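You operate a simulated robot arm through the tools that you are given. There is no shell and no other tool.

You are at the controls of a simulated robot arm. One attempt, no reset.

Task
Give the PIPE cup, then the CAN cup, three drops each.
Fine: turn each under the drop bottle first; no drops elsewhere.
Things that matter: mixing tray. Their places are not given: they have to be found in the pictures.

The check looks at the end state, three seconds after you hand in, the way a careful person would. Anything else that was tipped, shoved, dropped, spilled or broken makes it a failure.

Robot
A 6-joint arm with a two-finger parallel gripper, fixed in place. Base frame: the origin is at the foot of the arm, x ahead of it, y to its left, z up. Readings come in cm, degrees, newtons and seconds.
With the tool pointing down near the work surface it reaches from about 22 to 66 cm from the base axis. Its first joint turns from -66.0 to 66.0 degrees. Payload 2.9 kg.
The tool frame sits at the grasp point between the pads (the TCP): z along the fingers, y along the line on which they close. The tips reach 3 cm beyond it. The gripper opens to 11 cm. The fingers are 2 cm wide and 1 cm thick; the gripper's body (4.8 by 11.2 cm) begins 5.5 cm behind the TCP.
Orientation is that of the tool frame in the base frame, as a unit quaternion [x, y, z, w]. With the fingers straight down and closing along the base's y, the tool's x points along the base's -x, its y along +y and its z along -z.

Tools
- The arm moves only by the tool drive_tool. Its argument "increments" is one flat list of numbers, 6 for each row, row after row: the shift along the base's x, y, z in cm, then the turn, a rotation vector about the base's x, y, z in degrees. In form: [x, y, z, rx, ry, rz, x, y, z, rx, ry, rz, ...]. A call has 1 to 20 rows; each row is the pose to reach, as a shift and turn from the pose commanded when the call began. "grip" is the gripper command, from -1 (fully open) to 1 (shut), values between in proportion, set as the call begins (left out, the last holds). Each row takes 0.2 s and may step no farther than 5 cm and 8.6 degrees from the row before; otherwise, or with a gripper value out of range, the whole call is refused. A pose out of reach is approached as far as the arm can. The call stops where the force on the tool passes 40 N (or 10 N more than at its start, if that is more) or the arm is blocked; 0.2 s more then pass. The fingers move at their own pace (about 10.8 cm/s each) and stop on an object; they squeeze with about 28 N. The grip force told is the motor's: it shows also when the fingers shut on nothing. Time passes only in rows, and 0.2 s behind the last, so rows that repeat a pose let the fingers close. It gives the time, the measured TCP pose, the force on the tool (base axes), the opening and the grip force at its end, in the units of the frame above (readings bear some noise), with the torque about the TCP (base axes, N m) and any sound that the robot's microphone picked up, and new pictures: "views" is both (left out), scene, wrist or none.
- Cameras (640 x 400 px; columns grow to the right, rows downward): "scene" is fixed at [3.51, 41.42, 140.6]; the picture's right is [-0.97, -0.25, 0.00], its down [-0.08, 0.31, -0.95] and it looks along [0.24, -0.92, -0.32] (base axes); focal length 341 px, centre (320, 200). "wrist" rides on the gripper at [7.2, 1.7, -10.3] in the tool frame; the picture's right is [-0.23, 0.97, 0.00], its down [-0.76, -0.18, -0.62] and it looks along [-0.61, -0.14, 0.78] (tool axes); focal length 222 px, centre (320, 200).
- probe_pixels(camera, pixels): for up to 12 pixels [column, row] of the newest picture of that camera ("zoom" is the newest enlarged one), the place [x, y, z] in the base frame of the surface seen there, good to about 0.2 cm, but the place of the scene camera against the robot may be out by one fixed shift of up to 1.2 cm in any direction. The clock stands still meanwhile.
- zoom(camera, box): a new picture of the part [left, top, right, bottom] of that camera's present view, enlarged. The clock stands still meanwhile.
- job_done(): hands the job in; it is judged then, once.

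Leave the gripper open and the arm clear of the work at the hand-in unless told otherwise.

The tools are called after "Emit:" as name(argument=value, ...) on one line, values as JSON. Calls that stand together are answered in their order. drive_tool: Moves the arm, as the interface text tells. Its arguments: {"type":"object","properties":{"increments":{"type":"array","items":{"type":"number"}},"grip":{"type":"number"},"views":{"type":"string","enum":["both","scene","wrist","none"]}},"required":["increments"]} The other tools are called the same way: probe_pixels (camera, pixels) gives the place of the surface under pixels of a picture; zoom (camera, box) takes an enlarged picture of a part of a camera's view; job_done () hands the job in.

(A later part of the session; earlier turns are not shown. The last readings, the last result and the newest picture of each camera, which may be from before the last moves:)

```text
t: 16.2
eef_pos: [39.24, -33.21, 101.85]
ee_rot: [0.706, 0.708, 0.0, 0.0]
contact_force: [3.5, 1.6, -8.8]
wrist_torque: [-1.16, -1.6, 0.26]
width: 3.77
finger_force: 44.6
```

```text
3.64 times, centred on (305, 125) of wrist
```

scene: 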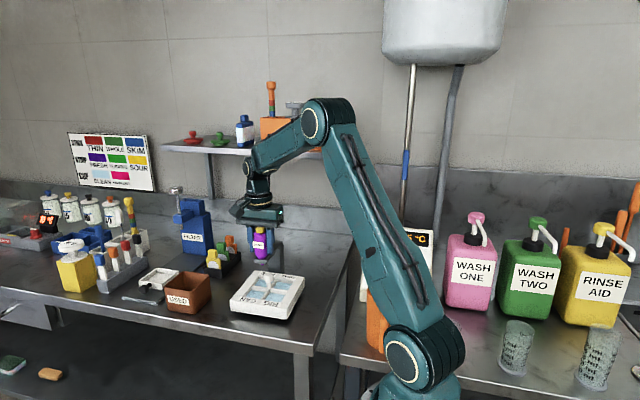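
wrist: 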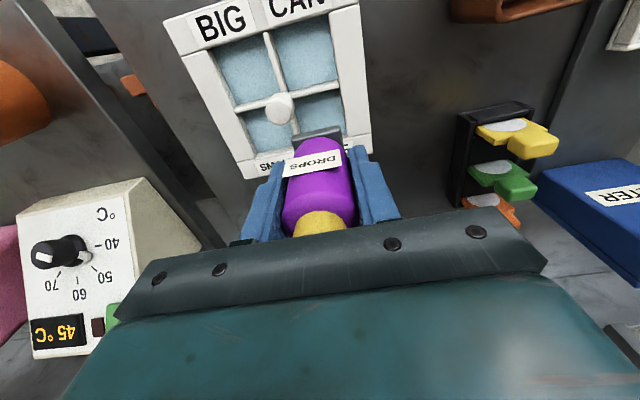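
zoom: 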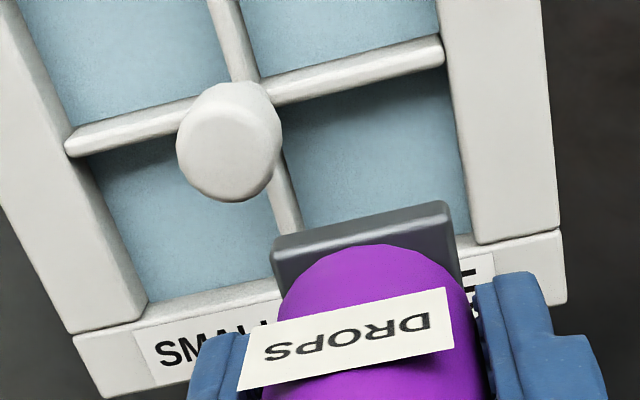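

Still no drop and no sound. I'll release to about 5.3 cm and check whether the release produces one.

Emit:
drive_tool(increments=[0, 0, 0, 0, 0, 0], grip=0.03)

Emit:
zoom(camera="scene", box=[240, 245, 295, 300])

Emit:
zoom(camera="wrist", box=[230, 70, 380, 180])

```text
t: 16.6
eef_pos: [39.22, -33.07, 101.87]
ee_rot: [0.708, 0.707, -0.001, 0.0]
contact_force: [0.4, 0.5, 0.6]
wrist_torque: [-0.05, 0.01, -0.01]
width: 5.33
finger_force: 0.1
```

scene: 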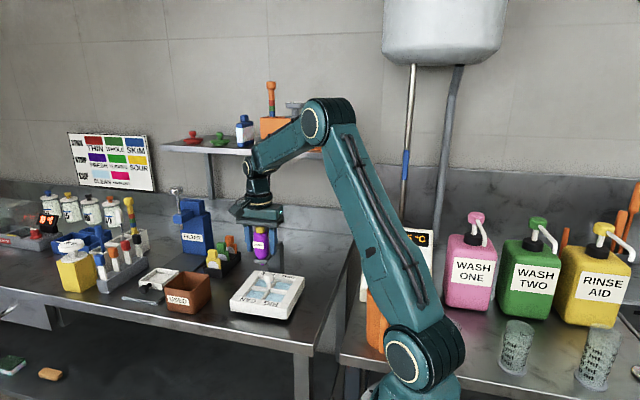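
wrist: 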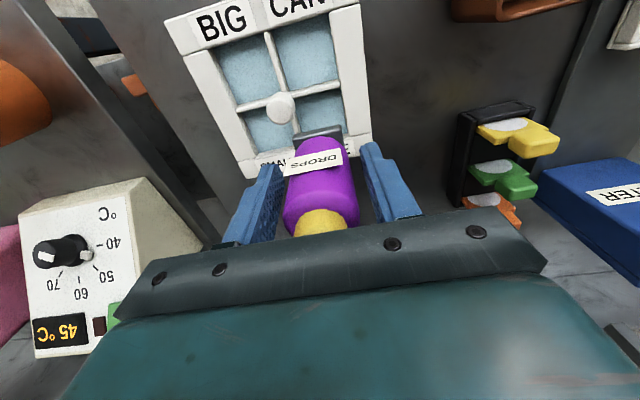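

```text
7.27 times, centred on (268, 272) of scene
```

zoom: 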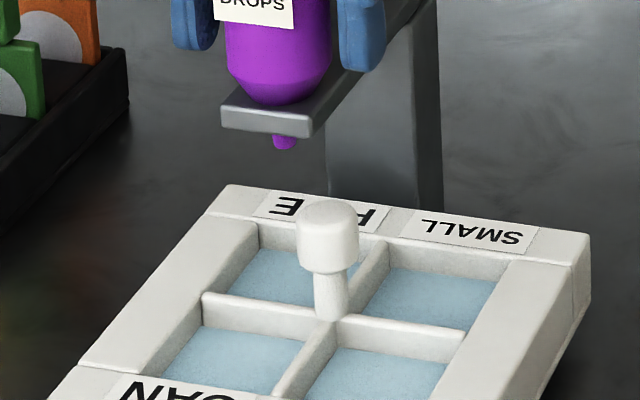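

```text
3.64 times, centred on (305, 125) of wrist
```

zoom: 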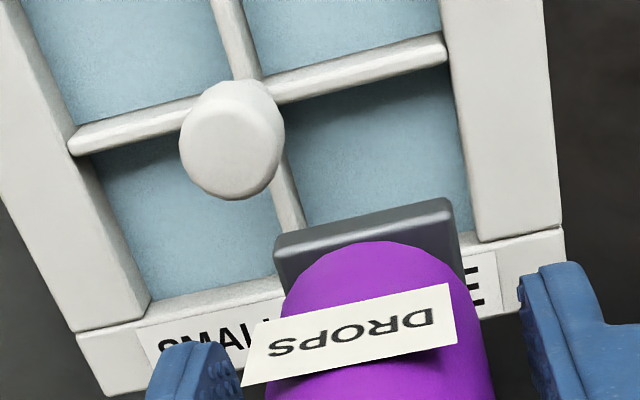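

Still nothing visible from this side, but the landing spot is partly hidden behind the knob and the bracket. I'll rise above the bottle, pull back to +y and tilt 30° to look under the nozzle into the PIPE cup.

Emit:
drive_tool(increments=[0, 0, 3, 0, 0, 0, 0, 0, 7, 0, 0, 0, 0, 0, 11, 0, 0, 0, 0, 3, 12, 0, 0, 0, -0.5, 6, 11, -6, 0, 0, -1, 9, 9, -12, 0, 0, -1.5, 11, 6, -18, 0, 0, -1.5, 12.5, 4, -24, 0, 0, -1.5, 13, 2.3, -30, 0, 0, -1.5, 13, 2.3, -30, 0, 0], grip=0.03)

Emit:
zoom(camera="wrist", box=[260, 50, 400, 170])

```text
t: 18.8
eef_pos: [37.84, -19.97, 104.23]
ee_rot: [0.683, 0.683, -0.184, 0.183]
contact_force: [0.5, -0.6, -0.6]
wrist_torque: [0.01, 0.01, -0.02]
width: 5.34
finger_force: 0.0
```

scene: 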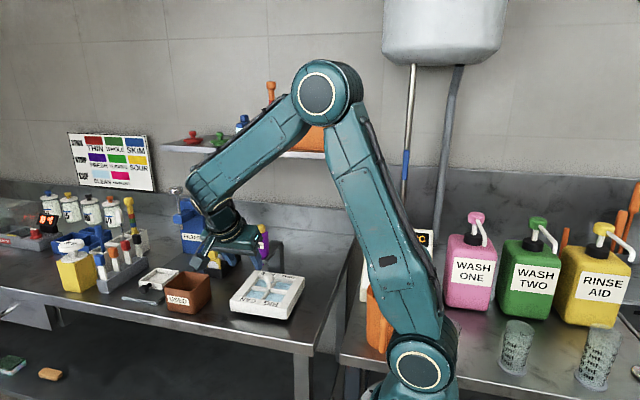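
wrist: 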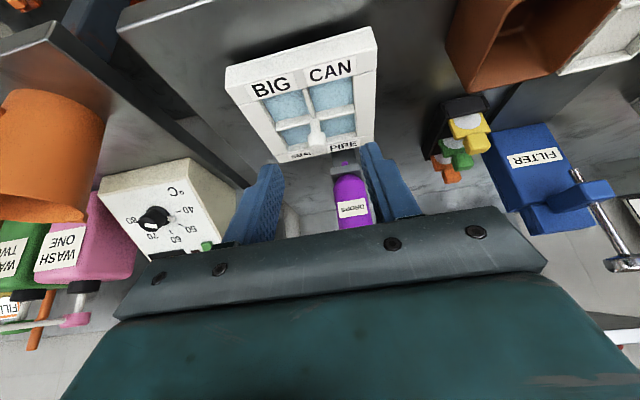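

```text
3.33 times, centred on (330, 110) of wrist
```

zoom: 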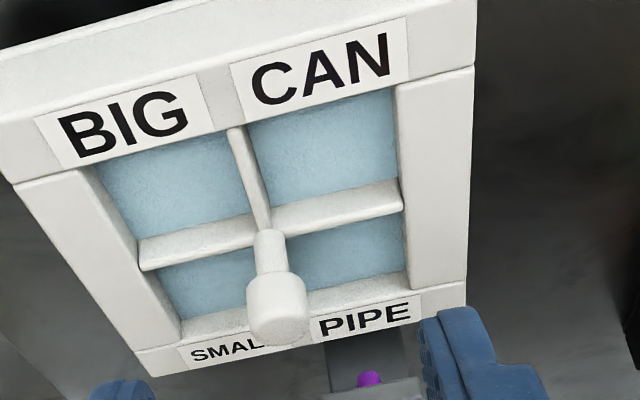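

The PIPE cup looks clean so far. I'll zoom in tighter on the cup, and also on the nozzle and bottle.

Emit:
zoom(camera="wrist", box=[310, 110, 360, 145])

Emit:
zoom(camera="wrist", box=[310, 145, 400, 235])

Emit:
zoom(camera="scene", box=[250, 220, 290, 295])

```text
11.43 times, centred on (335, 128) of wrist
```

zoom: 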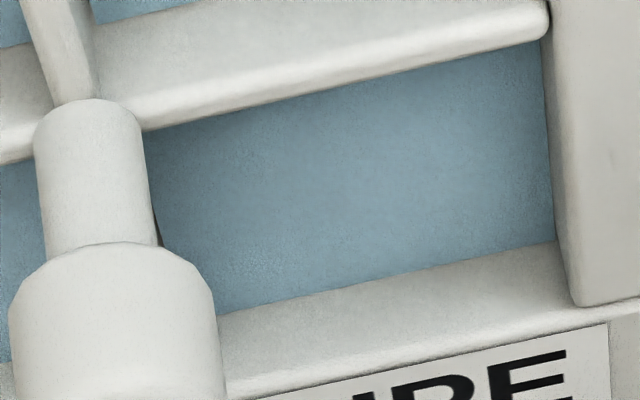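

```text
4.44 times, centred on (355, 190) of wrist
```

zoom: 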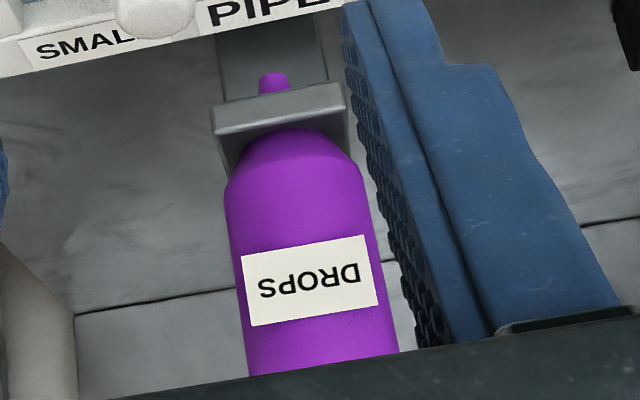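

```text
5.33 times, centred on (270, 258) of scene
```

zoom: 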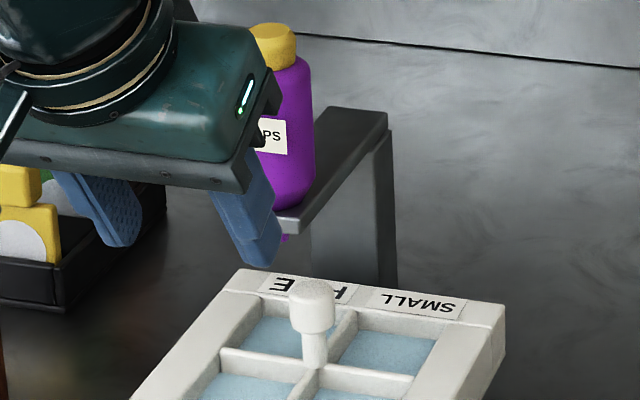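

The PIPE cup is clean with no drop, so squeezing the rigid purple body does nothing visible. The yellow cap may be the actuator, a press-top. I'll shut the fingers, return above the bottle to z≈114, and press the cap gently in small steps while watching force and sound.

Emit:
drive_tool(increments=[0, -0.5, 1.7, 6, 0, 0, 0, -2, 3.7, 12, 0, 0, 0.5, -4, 6.7, 18, 0, 0, 1, -7, 8.7, 24, 0, 0, 1.5, -10, 9.7, 30, 0, 0, 1.5, -13, 9.7, 30, 0, 0, 1.5, -13, 9.7, 30, 0, 0], grip=1)

Emit:
zoom(camera="wrist", box=[240, 80, 420, 220])

Emit:
zoom(camera="scene", box=[235, 190, 290, 260])

```text
t: 20.4
eef_pos: [39.11, -33.17, 114.06]
ee_rot: [0.707, 0.707, -0.002, 0.0]
contact_force: [-0.3, 0.1, 0.3]
wrist_torque: [0.02, 0.0, -0.03]
width: 0.0
finger_force: 28.2
```

scene: 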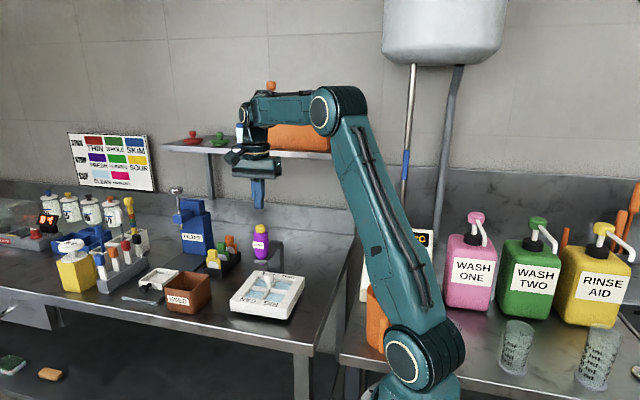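
wrist: 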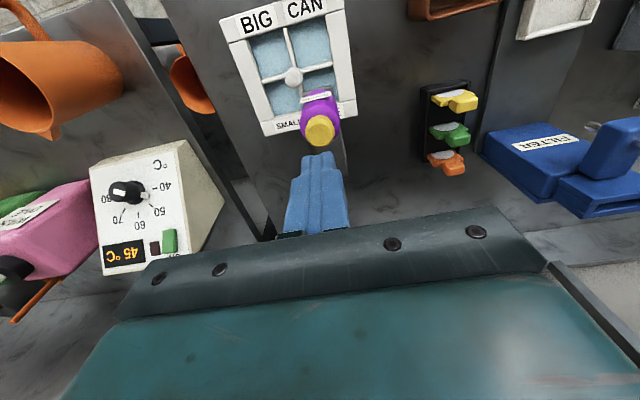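

```text
2.86 times, centred on (330, 150) of wrist
```

zoom: 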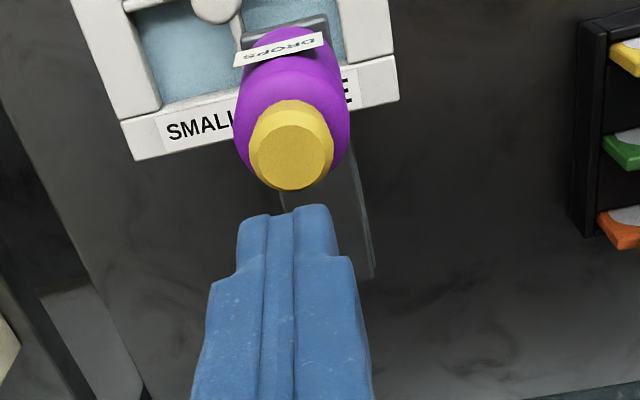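

```text
5.71 times, centred on (262, 225) of scene
```

zoom: 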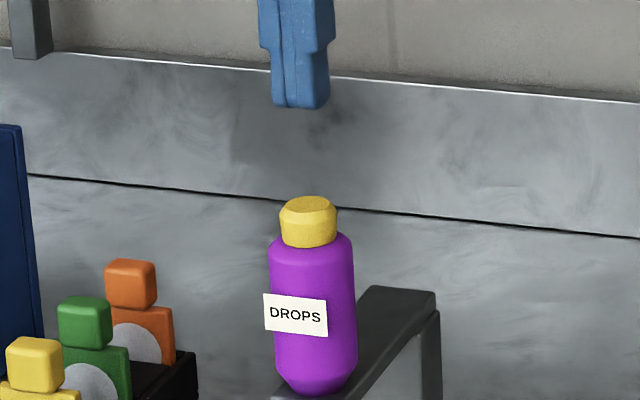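

The closed fingertips are above the cap. I'll descend to just above it, with the tips about 0.5 cm over the cap, before pressing.

Emit:
drive_tool(increments=[0, 0, -2, 0, 0, 0, 0, 0, -3.8, 0, 0, 0, 0, 0, -3.8, 0, 0, 0], grip=1)

Emit:
zoom(camera="scene", box=[235, 205, 290, 260])

```text
t: 21.2
eef_pos: [39.19, -33.09, 110.18]
ee_rot: [0.707, 0.707, 0.0, 0.0]
contact_force: [-0.5, 0.2, 0.4]
wrist_torque: [0.0, -0.01, -0.02]
width: 0.0
finger_force: 28.0
```

scene: 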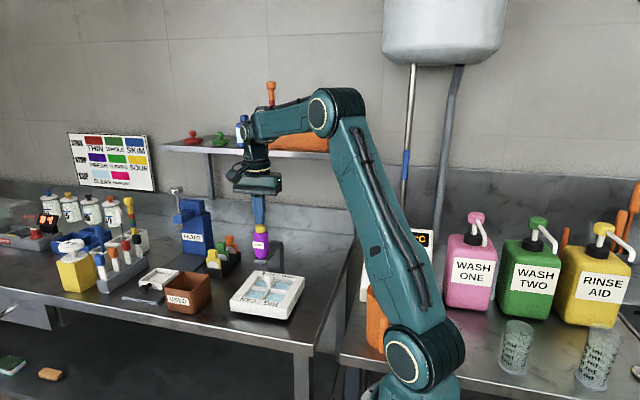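
wrist: 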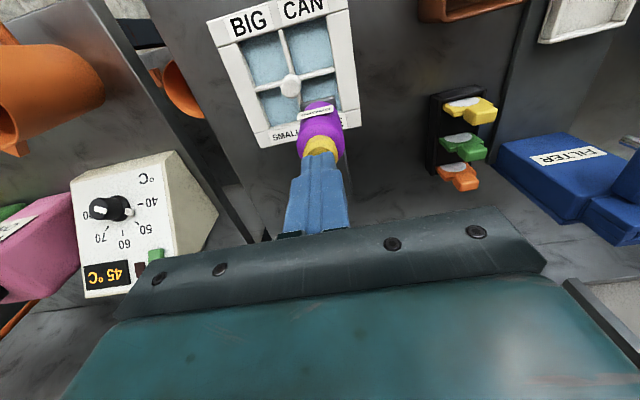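

```text
7.27 times, centred on (262, 232) of scene
```

zoom: 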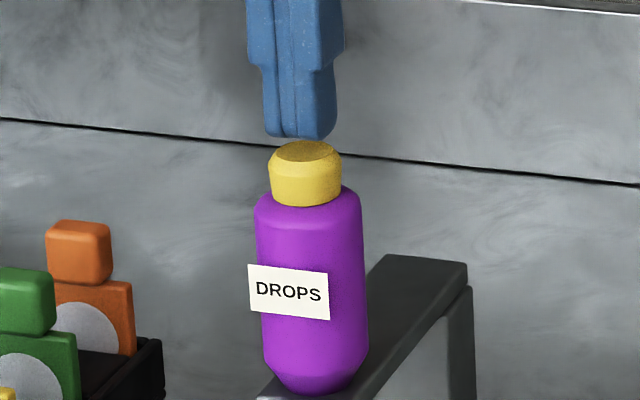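

The tips are just over the cap. I'll lower in 0.2 cm steps to touch, reading the force.

Emit:
drive_tool(increments=[0, 0, -0.2, 0, 0, 0, 0, 0, -0.4, 0, 0, 0, 0, 0, -0.55, 0, 0, 0, 0, 0, -0.65, 0, 0, 0], grip=1, views="scene")

```text
t: 22.2
eef_pos: [38.98, -33.08, 109.46]
ee_rot: [0.707, 0.707, 0.0, -0.001]
contact_force: [-0.7, 0.2, 0.0]
wrist_torque: [-0.01, 0.02, 0.02]
width: 0.0
finger_force: 28.4
```

scene: 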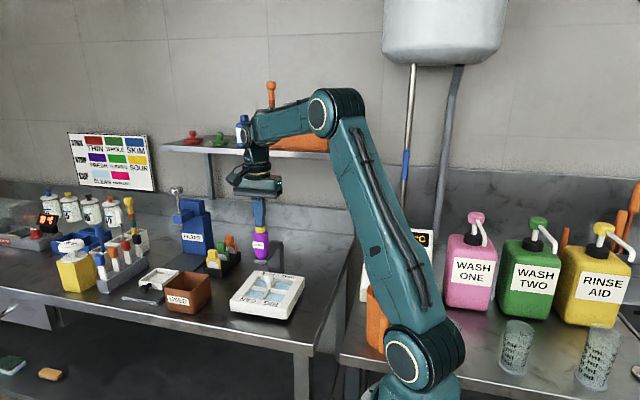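

No contact yet, force near zero. I'll go on down in 0.1 cm steps.

Emit:
drive_tool(increments=[0, 0, -0.1, 0, 0, 0, 0, 0, -0.15, 0, 0, 0, 0, 0, -0.2, 0, 0, 0], grip=1, views="none")

Emit:
zoom(camera="scene", box=[235, 215, 290, 270])

```text
t: 23.0
eef_pos: [39.18, -33.14, 109.35]
ee_rot: [0.707, 0.707, 0.0, 0.0]
contact_force: [0.8, 1.2, 1.4]
wrist_torque: [-0.03, 0.0, 0.0]
width: 0.0
finger_force: 28.0
```

```text
7.27 times, centred on (262, 242) of scene
```

zoom: 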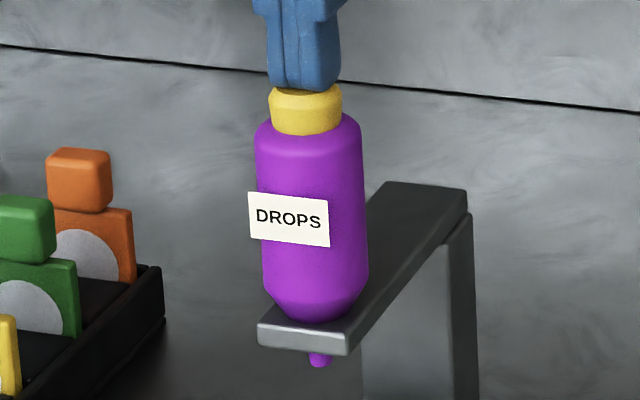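

There's a light touch, about 1.4 N upward. I'll press slowly by another 0.15 cm.

Emit:
drive_tool(increments=[0, 0, -0.05, 0, 0, 0, 0, 0, -0.1, 0, 0, 0, 0, 0, -0.15, 0, 0, 0], grip=1, views="none")

Emit:
zoom(camera="scene", box=[235, 215, 290, 270])

```text
t: 23.8
eef_pos: [39.1, -33.02, 109.24]
ee_rot: [0.707, 0.707, 0.0, 0.001]
contact_force: [-0.1, -0.3, 2.5]
wrist_torque: [0.04, -0.03, -0.01]
width: 0.0
finger_force: 27.6
heard: click
```

```text
7.27 times, centred on (262, 242) of scene
```

zoom: 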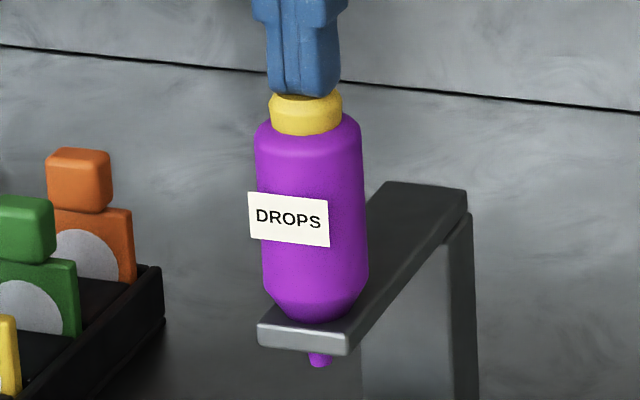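

A "click" was heard and the cap is sinking under 2.5 N, so the yellow cap is the press button. I'll look at the PIPE cup.

Emit:
zoom(camera="scene", box=[235, 250, 300, 305])

Emit:
drive_tool(increments=[0, 0, 0.4, 0, 0, 0, 0, 0, 0.8, 0, 0, 0], grip=1)

Emit:
zoom(camera="scene", box=[235, 250, 300, 305])

Emit:
zoom(camera="wrist", box=[200, 0, 370, 160])

```text
7.27 times, centred on (268, 278) of scene
```

zoom: 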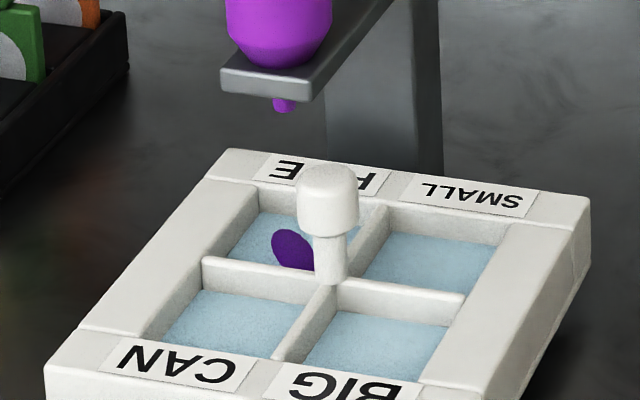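

```text
t: 24.4
eef_pos: [39.05, -32.97, 110.0]
ee_rot: [0.707, 0.707, -0.001, -0.001]
contact_force: [-0.6, 0.7, -0.2]
wrist_torque: [0.01, -0.01, -0.02]
width: 0.01
finger_force: 27.8
```

scene: 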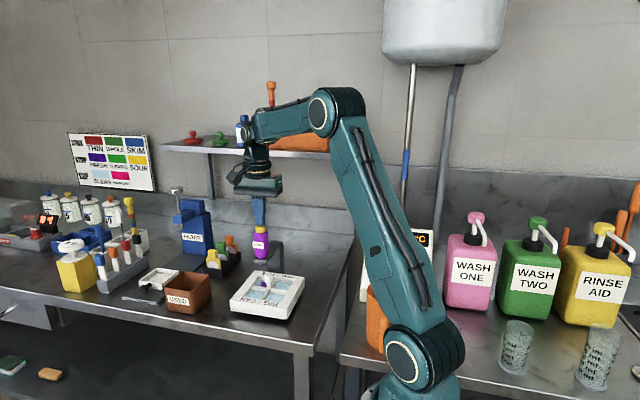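
wrist: 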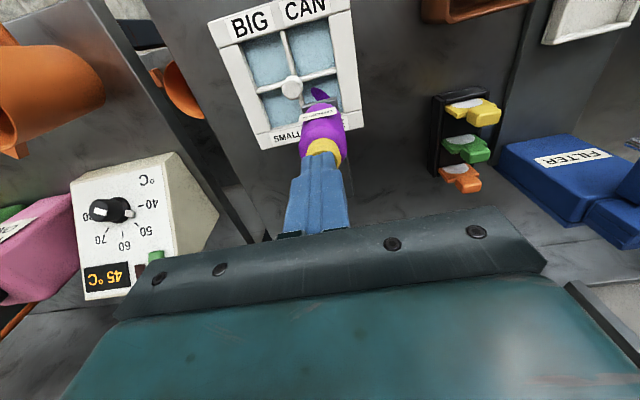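

```text
7.27 times, centred on (268, 278) of scene
```

zoom: 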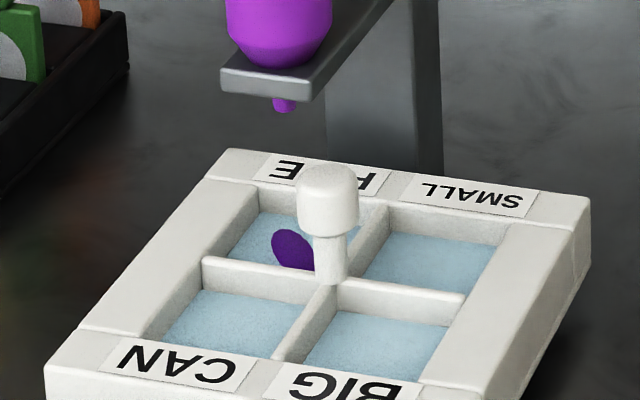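

```text
2.50 times, centred on (285, 80) of wrist
```

zoom: 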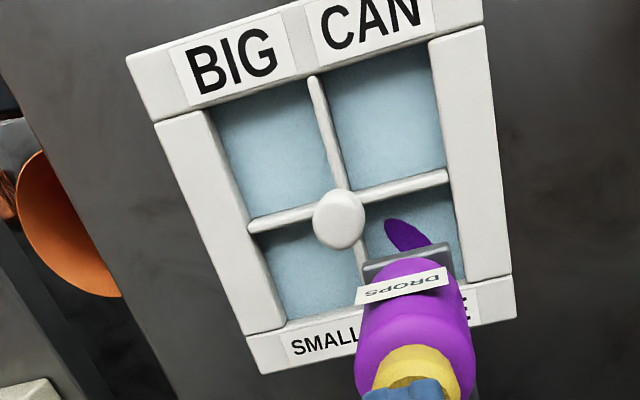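

One purple drop is in the PIPE cup: one click gives one drop. The tool is 0.8 cm up and the cap is free. I'll press the same depth again for drop two.

Emit:
drive_tool(increments=[0, 0, -0.4, 0, 0, 0, 0, 0, -0.65, 0, 0, 0, 0, 0, -0.75, 0, 0, 0, 0, 0, -0.8, 0, 0, 0], grip=1, views="none")

Emit:
zoom(camera="scene", box=[235, 250, 300, 305])

```text
t: 25.4
eef_pos: [39.04, -33.04, 109.13]
ee_rot: [0.707, 0.707, 0.0, 0.0]
contact_force: [1.6, 1.7, 1.8]
wrist_torque: [0.01, -0.04, -0.02]
width: 0.02
finger_force: 28.5
heard: click
```

```text
7.27 times, centred on (268, 278) of scene
```

zoom: 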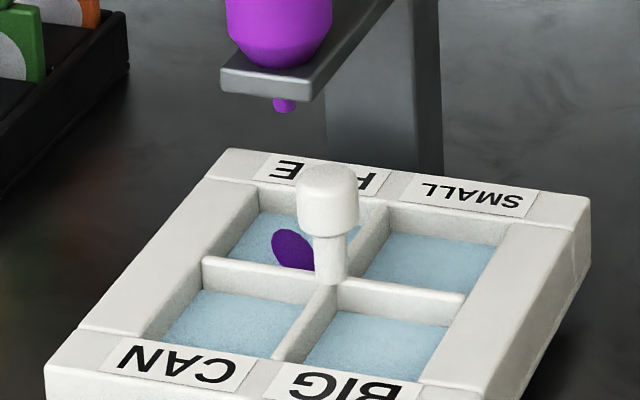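

A second click was heard. I'll release 0.8 cm and compare the blotch in the cup.

Emit:
drive_tool(increments=[0, 0, 0.4, 0, 0, 0, 0, 0, 0.8, 0, 0, 0], grip=1, views="wrist")

Emit:
zoom(camera="scene", box=[250, 265, 290, 295])

Emit:
zoom(camera="wrist", box=[200, 0, 370, 160])

```text
t: 26.0
eef_pos: [39.0, -32.97, 109.81]
ee_rot: [0.707, 0.707, -0.001, 0.0]
contact_force: [0.0, 0.4, -0.6]
wrist_torque: [0.0, -0.02, -0.01]
width: 0.01
finger_force: 27.5
```

wrist: 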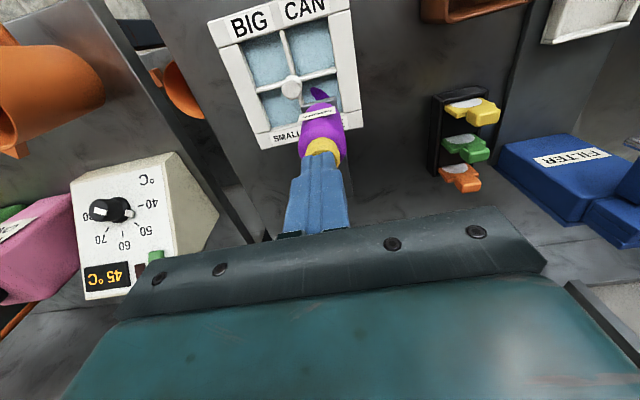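

```text
13.33 times, centred on (270, 280) of scene
```

zoom: 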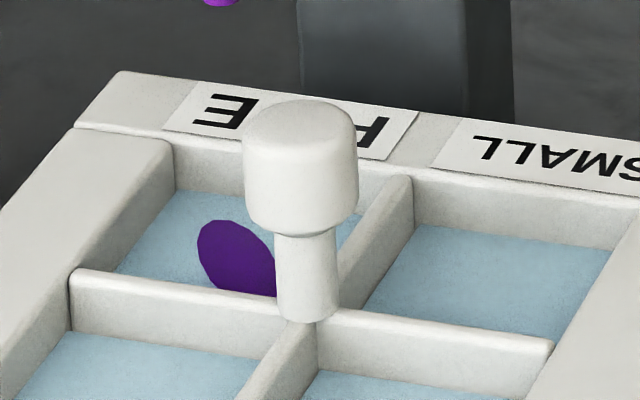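

```text
2.50 times, centred on (285, 80) of wrist
```

zoom: 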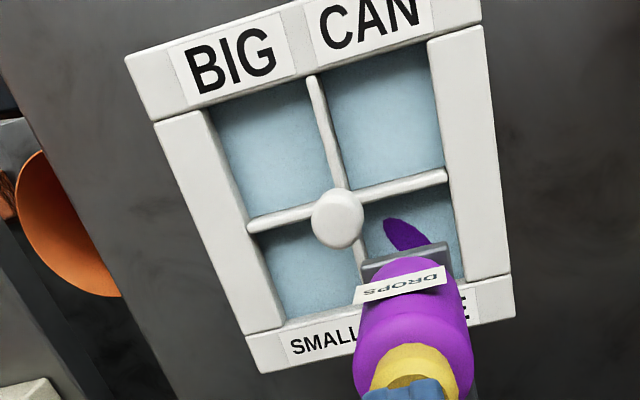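

Clicks look like the count, since the blotch stays the same size. Now the third press for PIPE, to the same depth.

Emit:
drive_tool(increments=[0, 0, -0.4, 0, 0, 0, 0, 0, -0.65, 0, 0, 0, 0, 0, -0.75, 0, 0, 0, 0, 0, -0.8, 0, 0, 0], grip=1, views="none")

Emit:
zoom(camera="scene", box=[250, 265, 290, 295])

```text
t: 27.0
eef_pos: [39.09, -33.09, 109.24]
ee_rot: [0.707, 0.707, -0.001, 0.001]
contact_force: [1.5, 0.1, 1.5]
wrist_torque: [-0.01, -0.02, 0.01]
width: 0.0
finger_force: 27.4
heard: click
```

```text
13.33 times, centred on (270, 280) of scene
```

zoom: 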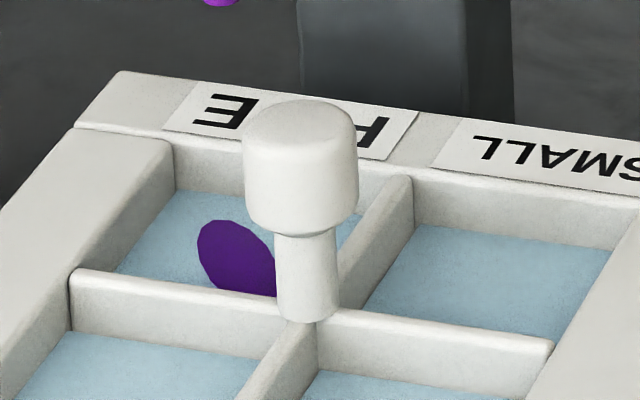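

Third click heard, so PIPE has its three. I'll lift straight up 9 cm, then move to the -x side while turning the tool back +90°, staying above the bottle, and open the fingers to 5 cm.

Emit:
drive_tool(increments=[0, 0, 1, 0, 0, 0, 0, 0, 5, 0, 0, 0, 0, 0, 9, 0, 0, 0, -0.85, 0.23, 9, 0, 0, 7.5, -1.7, 0.45, 9, 0, 0, 15, -2.54, 0.68, 9, 0, 0, 22.5, -3.39, 0.9, 9, 0, 0, 30, -4.24, 1.13, 9, 0, 0, 37.5, -5.09, 1.35, 9, 0, 0, 45, -5.93, 1.58, 9, 0, 0, 52.5, -6.78, 1.81, 9, 0, 0, 60, -7.63, 2.03, 9, 0, 0, 67.5, -8.48, 2.26, 9, 0, 0, 75, -9.32, 2.48, 9, 0, 0, 82.5, -10.17, 2.71, 9, 0, 0, 90, -10.17, 2.71, 9, 0, 0, 90], grip=0.1)

Emit:
zoom(camera="scene", box=[215, 210, 325, 325])

```text
t: 30.4
eef_pos: [28.99, -30.43, 118.21]
ee_rot: [0.0, 1.0, -0.001, 0.001]
contact_force: [0.2, -0.1, -0.2]
wrist_torque: [0.01, 0.0, -0.04]
width: 4.98
finger_force: 0.1
```

scene: 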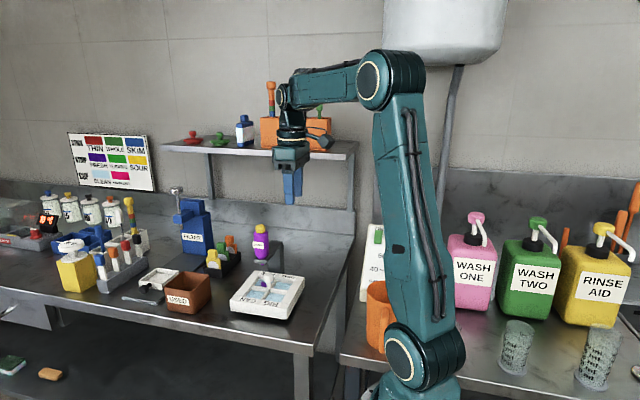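
wrist: 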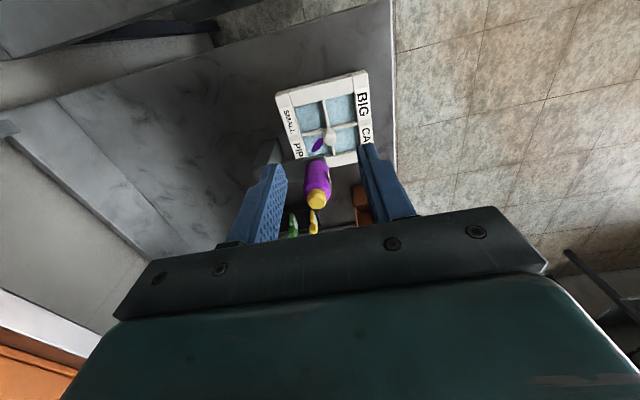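

```text
3.48 times, centred on (270, 268) of scene
```

zoom: 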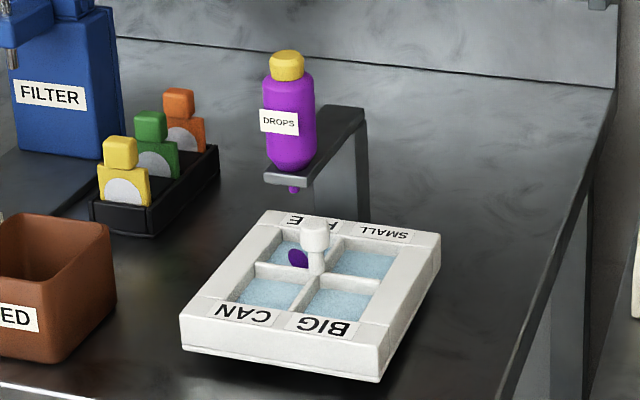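

The tool is back on the -x side and the bottle and tray are undisturbed. I'll tilt 30° again and drop to the pre-grasp point.

Emit:
drive_tool(increments=[0, 0, -2.3, 0, -6, 0, 0, 0, -4.6, 0, -12, 0, 0, 0, -7, 0, -18, 0, 0, -0.05, -9.3, 0, -24, 0, 0, -0.08, -11.63, 0, -30, 0, 0, -0.08, -11.63, 0, -30, 0], grip=0.1, views="wrist")

Emit:
zoom(camera="wrist", box=[220, 0, 400, 150])

```text
t: 31.8
eef_pos: [29.02, -30.42, 106.47]
ee_rot: [0.001, 0.966, 0.0, 0.26]
contact_force: [-0.6, 0.5, -0.8]
wrist_torque: [-0.01, -0.01, 0.02]
width: 4.97
finger_force: 0.0
```

wrist: 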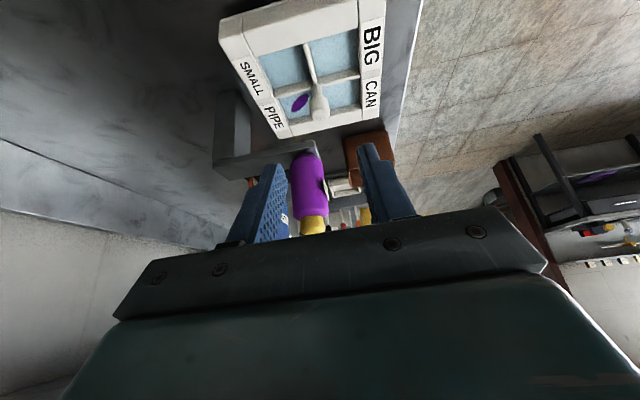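

```text
2.67 times, centred on (310, 75) of wrist
```

zoom: 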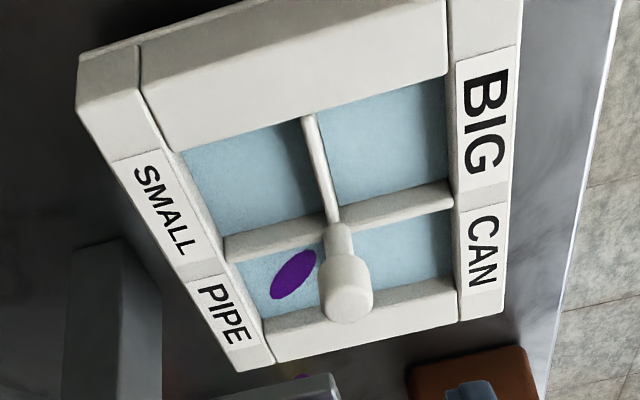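

A clear purple blotch lies in the middle of the PIPE cup, and the other cups are clean. I'll approach the knob along the tilted axis, then grip it in the next call.

Emit:
drive_tool(increments=[1.75, 0, -3.03, 0, 0, 0, 3.5, 0, -6.06, 0, 0, 0, 5.2, 0, -9.1, 0, 0, 0, 6.2, 0, -10.8, 0, 0, 0, 6.86, 0, -12.12, 0, 0, 0, 6.86, 0, -12.12, 0, 0, 0], grip=0.1, views="wrist")

Emit:
zoom(camera="wrist", box=[230, 130, 420, 250])

```text
t: 33.2
eef_pos: [35.73, -30.55, 94.46]
ee_rot: [0.001, 0.966, 0.0, 0.258]
contact_force: [0.1, 0.2, -0.3]
wrist_torque: [0.03, -0.01, -0.04]
width: 4.94
finger_force: 0.0
```

wrist: 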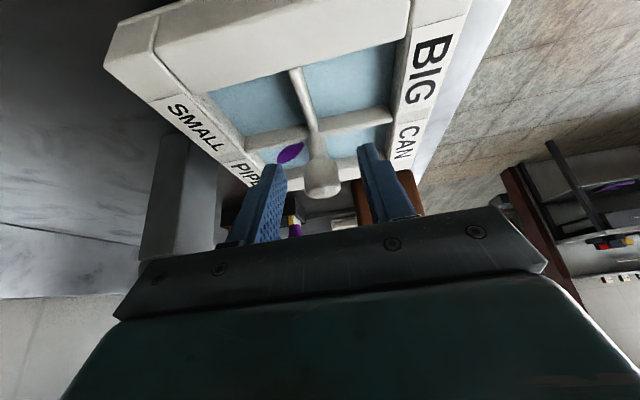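

```text
3.33 times, centred on (325, 190) of wrist
```

zoom: 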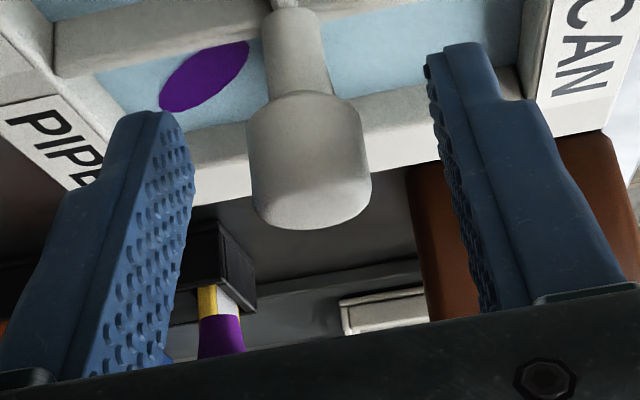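

The knob is centred between the fingers and the forces are zero. I'll close on it.

Emit:
drive_tool(increments=[0, 0, 0, 0, 0, 0, 0, 0, 0, 0, 0, 0], grip=1, views="wrist")

```text
t: 33.8
eef_pos: [35.82, -30.5, 94.52]
ee_rot: [0.0, 0.966, 0.0, 0.259]
contact_force: [1.0, 2.6, -2.2]
wrist_torque: [0.15, -0.32, 0.01]
width: 1.86
finger_force: 45.2
```

wrist: 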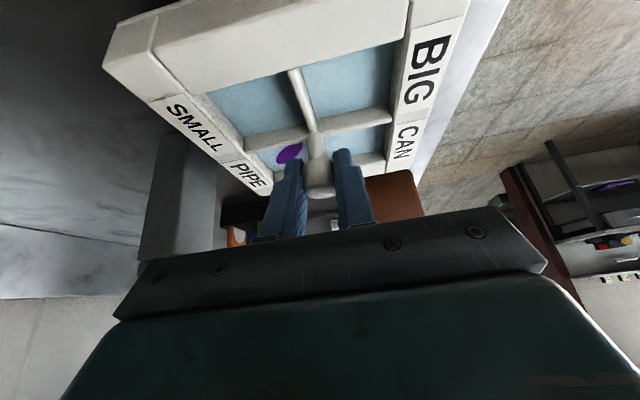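

The grip is good with small forces. I'll turn the first 45° clockwise about the knob axis, on the path corrected from the first turn.

Emit:
drive_tool(increments=[0.002, 0.056, 0, 0, 0, -5, 0.01, 0.112, 0, 0, 0, -10, 0.022, 0.167, 0, 0, 0, -15, 0.039, 0.221, 0, 0, 0, -20, 0.06, 0.273, 0, 0, 0, -25, 0.086, 0.3225, 0, 0, 0, -30, 0.117, 0.37, 0, 0, 0, -35, 0.151, 0.415, 0, 0, 0, -40, 0.189, 0.456, 0, 0, 0, -45], grip=1)

```text
t: 35.8
eef_pos: [35.84, -29.84, 94.43]
ee_rot: [0.37, 0.892, -0.099, 0.24]
contact_force: [2.4, -1.1, 4.2]
wrist_torque: [0.81, 0.7, 0.04]
width: 1.89
finger_force: 44.8
```

scene: 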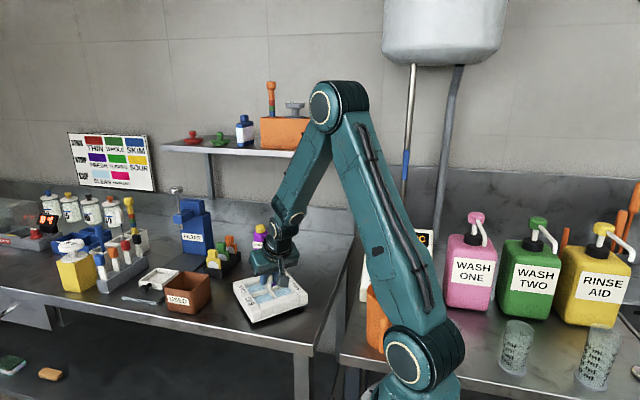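
wrist: 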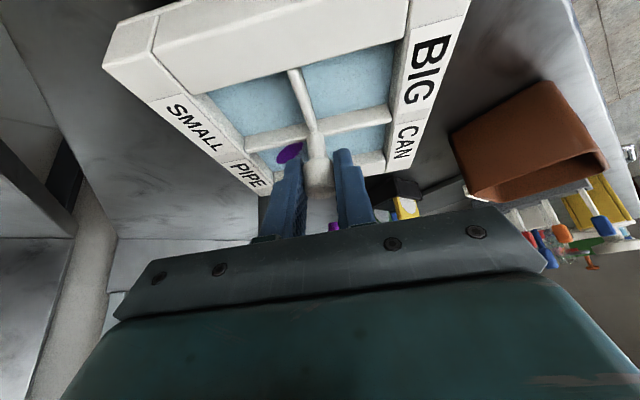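

The tray follows with only a few newtons of load. I'll turn the remaining 45°.

Emit:
drive_tool(increments=[0.041, 0.038, 0, 0, 0, -5, 0.086, 0.072, 0, 0, 0, -10, 0.134, 0.103, 0, 0, 0, -15, 0.183, 0.129, 0, 0, 0, -20, 0.235, 0.15, 0, 0, 0, -25, 0.289, 0.167, 0, 0, 0, -30, 0.344, 0.179, 0, 0, 0, -35, 0.4, 0.187, 0, 0, 0, -40, 0.456, 0.189, 0, 0, 0, -45, 0.456, 0.189, 0, 0, 0, -45], grip=1)

Emit:
zoom(camera="scene", box=[215, 210, 325, 325])

```text
t: 38.0
eef_pos: [36.53, -29.85, 94.5]
ee_rot: [0.684, 0.682, -0.184, 0.184]
contact_force: [6.4, -0.9, -0.5]
wrist_torque: [0.19, -0.09, 0.02]
width: 1.87
finger_force: 44.7
```

scene: 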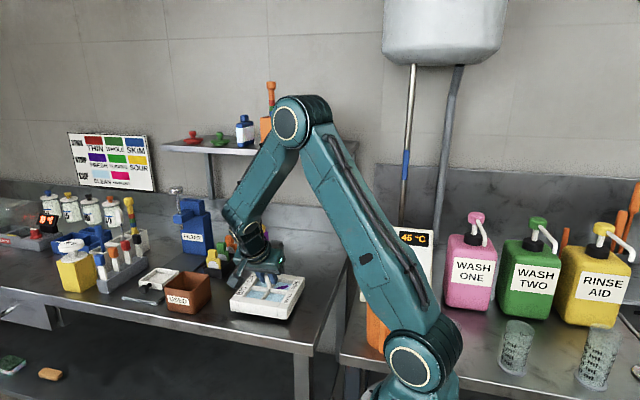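
wrist: 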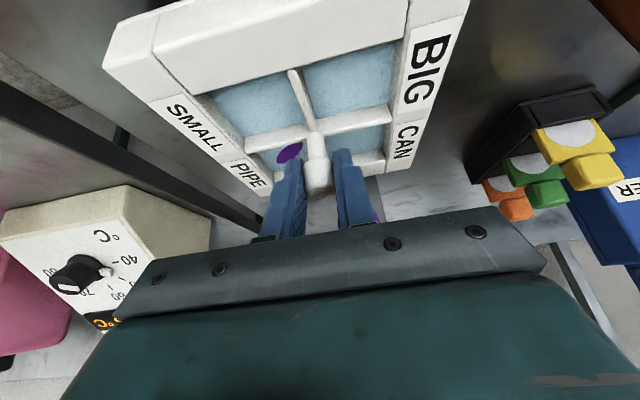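

```text
3.48 times, centred on (270, 268) of scene
```

zoom: 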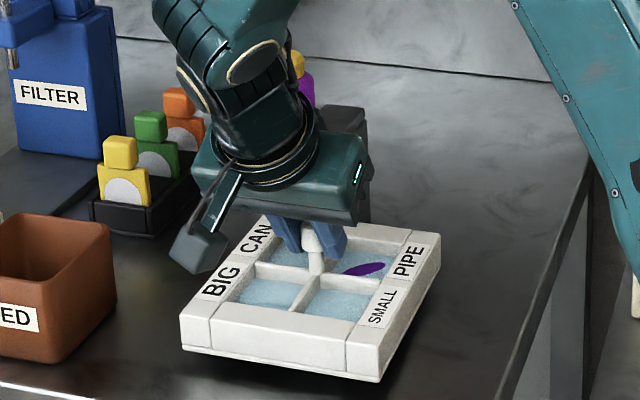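

CAN is now at the back left under the nozzle, and PIPE with its blotch is at the back right. I'll release the knob, then back out along the tilted axis and return to vertical.

Emit:
drive_tool(increments=[0, 0, 0, 0, 0, 0, 0, 0, 0, 0, 0, 0], grip=0.18, views="none")

Emit:
drive_tool(increments=[0, 1.0, 1.73, 0, 0, 0, 0, 2.5, 4.33, 0, 0, 0, 0, 4.25, 7.36, 0, 0, 0, 0, 6, 10.4, 0, 0, 0, 0, 7, 12.1, 0, 0, 0, 0, 7, 14, 6, 0, 0, 0, 7, 16, 12, 0, 0, 0, 7, 18, 18, 0, 0, 0, 7, 20, 24, 0, 0, 0, 7, 22, 30, 0, 0, 0, 7, 22, 30, 0, 0], grip=0.18)

Emit:
zoom(camera="scene", box=[215, 210, 325, 325])

Emit:
zoom(camera="wrist", box=[250, 60, 400, 220])

```text
t: 38.6
eef_pos: [36.47, -29.76, 94.37]
ee_rot: [0.683, 0.683, -0.183, 0.182]
contact_force: [0.5, 0.6, 0.2]
wrist_torque: [0.01, -0.02, 0.02]
width: 4.51
finger_force: 0.1
```

```text
t: 41.0
eef_pos: [36.33, -22.97, 116.36]
ee_rot: [0.707, 0.707, 0.0, -0.001]
contact_force: [0.3, 0.4, 0.1]
wrist_torque: [-0.02, -0.02, 0.0]
width: 4.51
finger_force: 0.1
```

scene: 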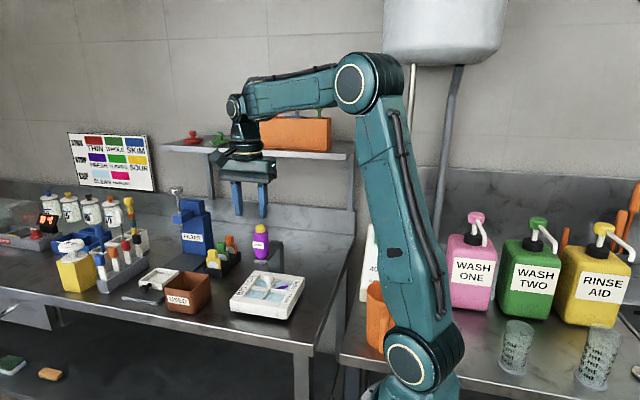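
wrist: 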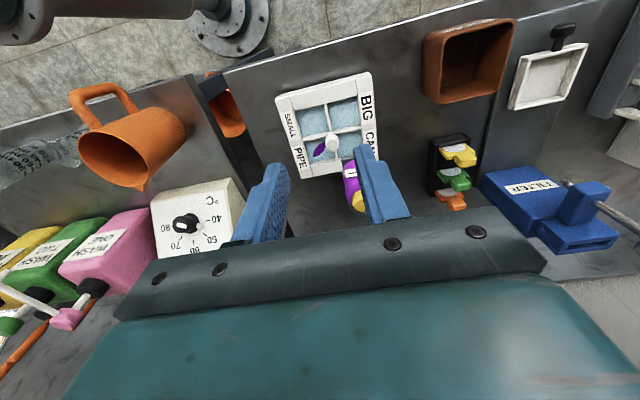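

```text
3.48 times, centred on (270, 268) of scene
```

zoom: 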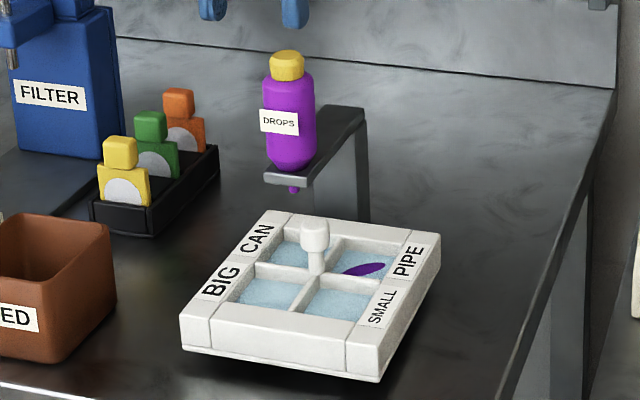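

```text
2.50 times, centred on (325, 140) of wrist
```

zoom: 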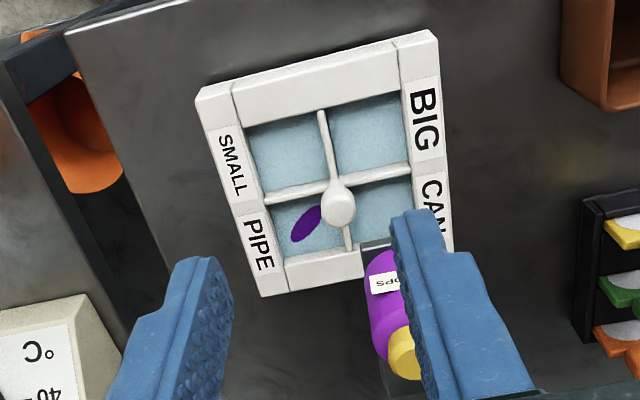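

The tray is square, with CAN under the nozzle and PIPE's blotch at the back right. I'll move the shut fingers above the bottle cap to the same spot as before, stopping with the tips about 0.9 cm above the cap.

Emit:
drive_tool(increments=[0.9, -3.4, -0.8, 0, 0, 0, 1.8, -6.8, -1.6, 0, 0, 0, 2.665, -10.275, -2.45, 0, 0, 0, 2.665, -10.275, -4.5, 0, 0, 0, 2.665, -10.275, -6.0, 0, 0, 0, 2.665, -10.275, -6.0, 0, 0, 0], grip=1)

Emit:
zoom(camera="scene", box=[235, 205, 290, 260])

Emit:
zoom(camera="scene", box=[235, 250, 300, 305])

```text
t: 42.4
eef_pos: [39.14, -33.02, 110.64]
ee_rot: [0.707, 0.707, 0.0, -0.001]
contact_force: [-0.5, -0.5, 0.2]
wrist_torque: [0.01, 0.01, 0.02]
width: 0.0
finger_force: 27.7
```

scene: 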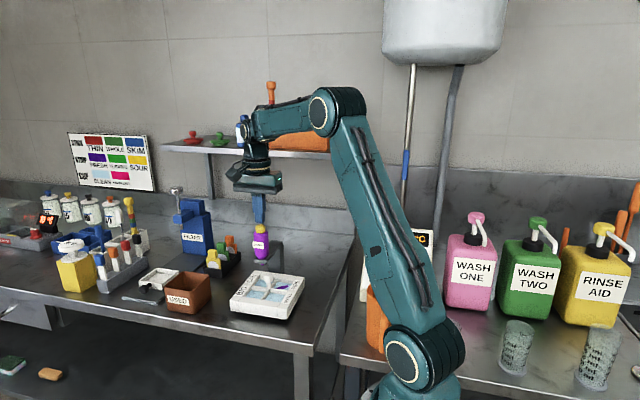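
wrist: 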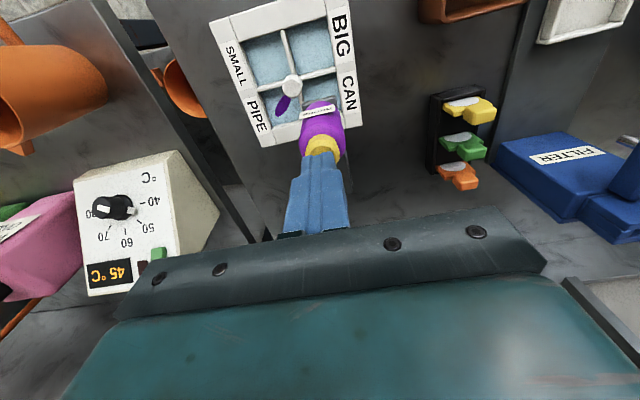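

```text
7.27 times, centred on (262, 232) of scene
```

zoom: 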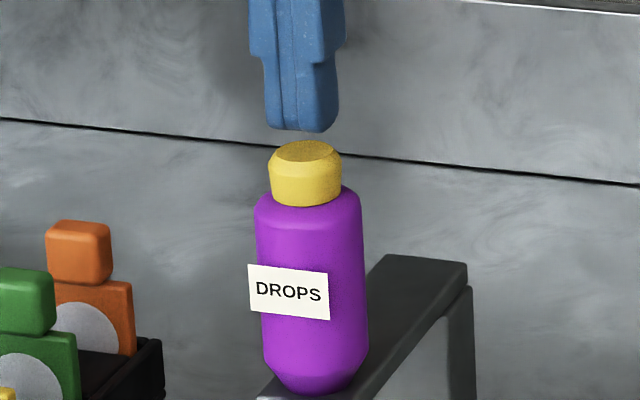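

```text
7.27 times, centred on (268, 278) of scene
```

zoom: 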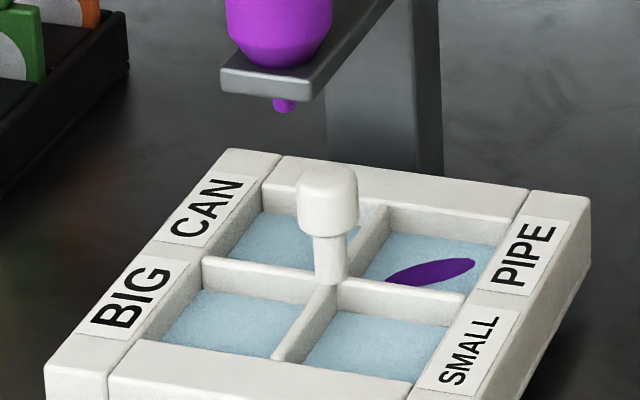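

The fingertips are above the cap and the CAN cup is clean and in place. I'll press to the same depth as before (commanded z 109.19) for CAN drop one.

Emit:
drive_tool(increments=[0, 0, -0.45, 0, 0, 0, 0, 0, -0.85, 0, 0, 0, 0, 0, -1.1, 0, 0, 0, 0, 0, -1.2, 0, 0, 0, 0, 0, -1.25, 0, 0, 0], grip=1, views="none")

Emit:
zoom(camera="scene", box=[235, 250, 300, 305])

```text
t: 43.6
eef_pos: [39.06, -33.14, 109.3]
ee_rot: [0.707, 0.707, -0.002, 0.0]
contact_force: [1.1, -0.4, 2.3]
wrist_torque: [0.0, -0.03, 0.0]
width: 0.0
finger_force: 27.8
```

```text
7.27 times, centred on (268, 278) of scene
```

zoom: 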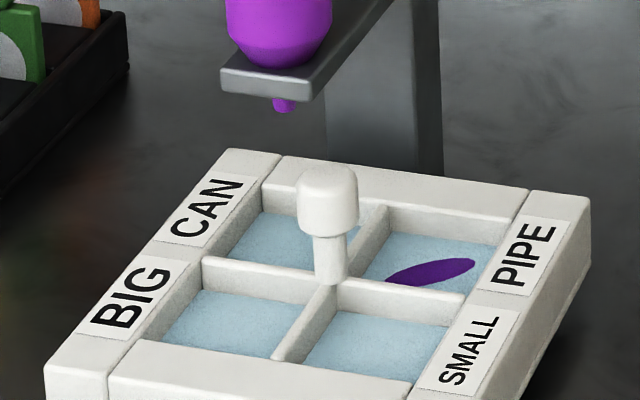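

No click this time and the cup is still clean, so the press is just short of the threshold. I'll go 0.05 cm deeper.

Emit:
drive_tool(increments=[0, 0, -0.05, 0, 0, 0], grip=1, views="none")

Emit:
zoom(camera="scene", box=[235, 250, 300, 305])

```text
t: 44.0
eef_pos: [39.05, -33.03, 109.11]
ee_rot: [0.707, 0.707, -0.001, 0.0]
contact_force: [-0.8, -0.5, 2.4]
wrist_torque: [-0.02, 0.01, -0.02]
width: 0.0
finger_force: 28.4
heard: click
```

```text
7.27 times, centred on (268, 278) of scene
```

zoom: 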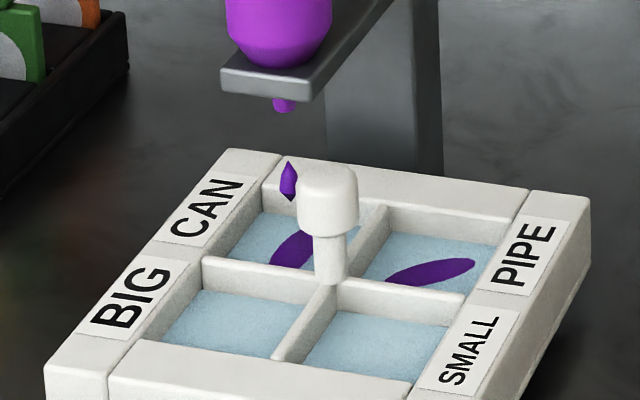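

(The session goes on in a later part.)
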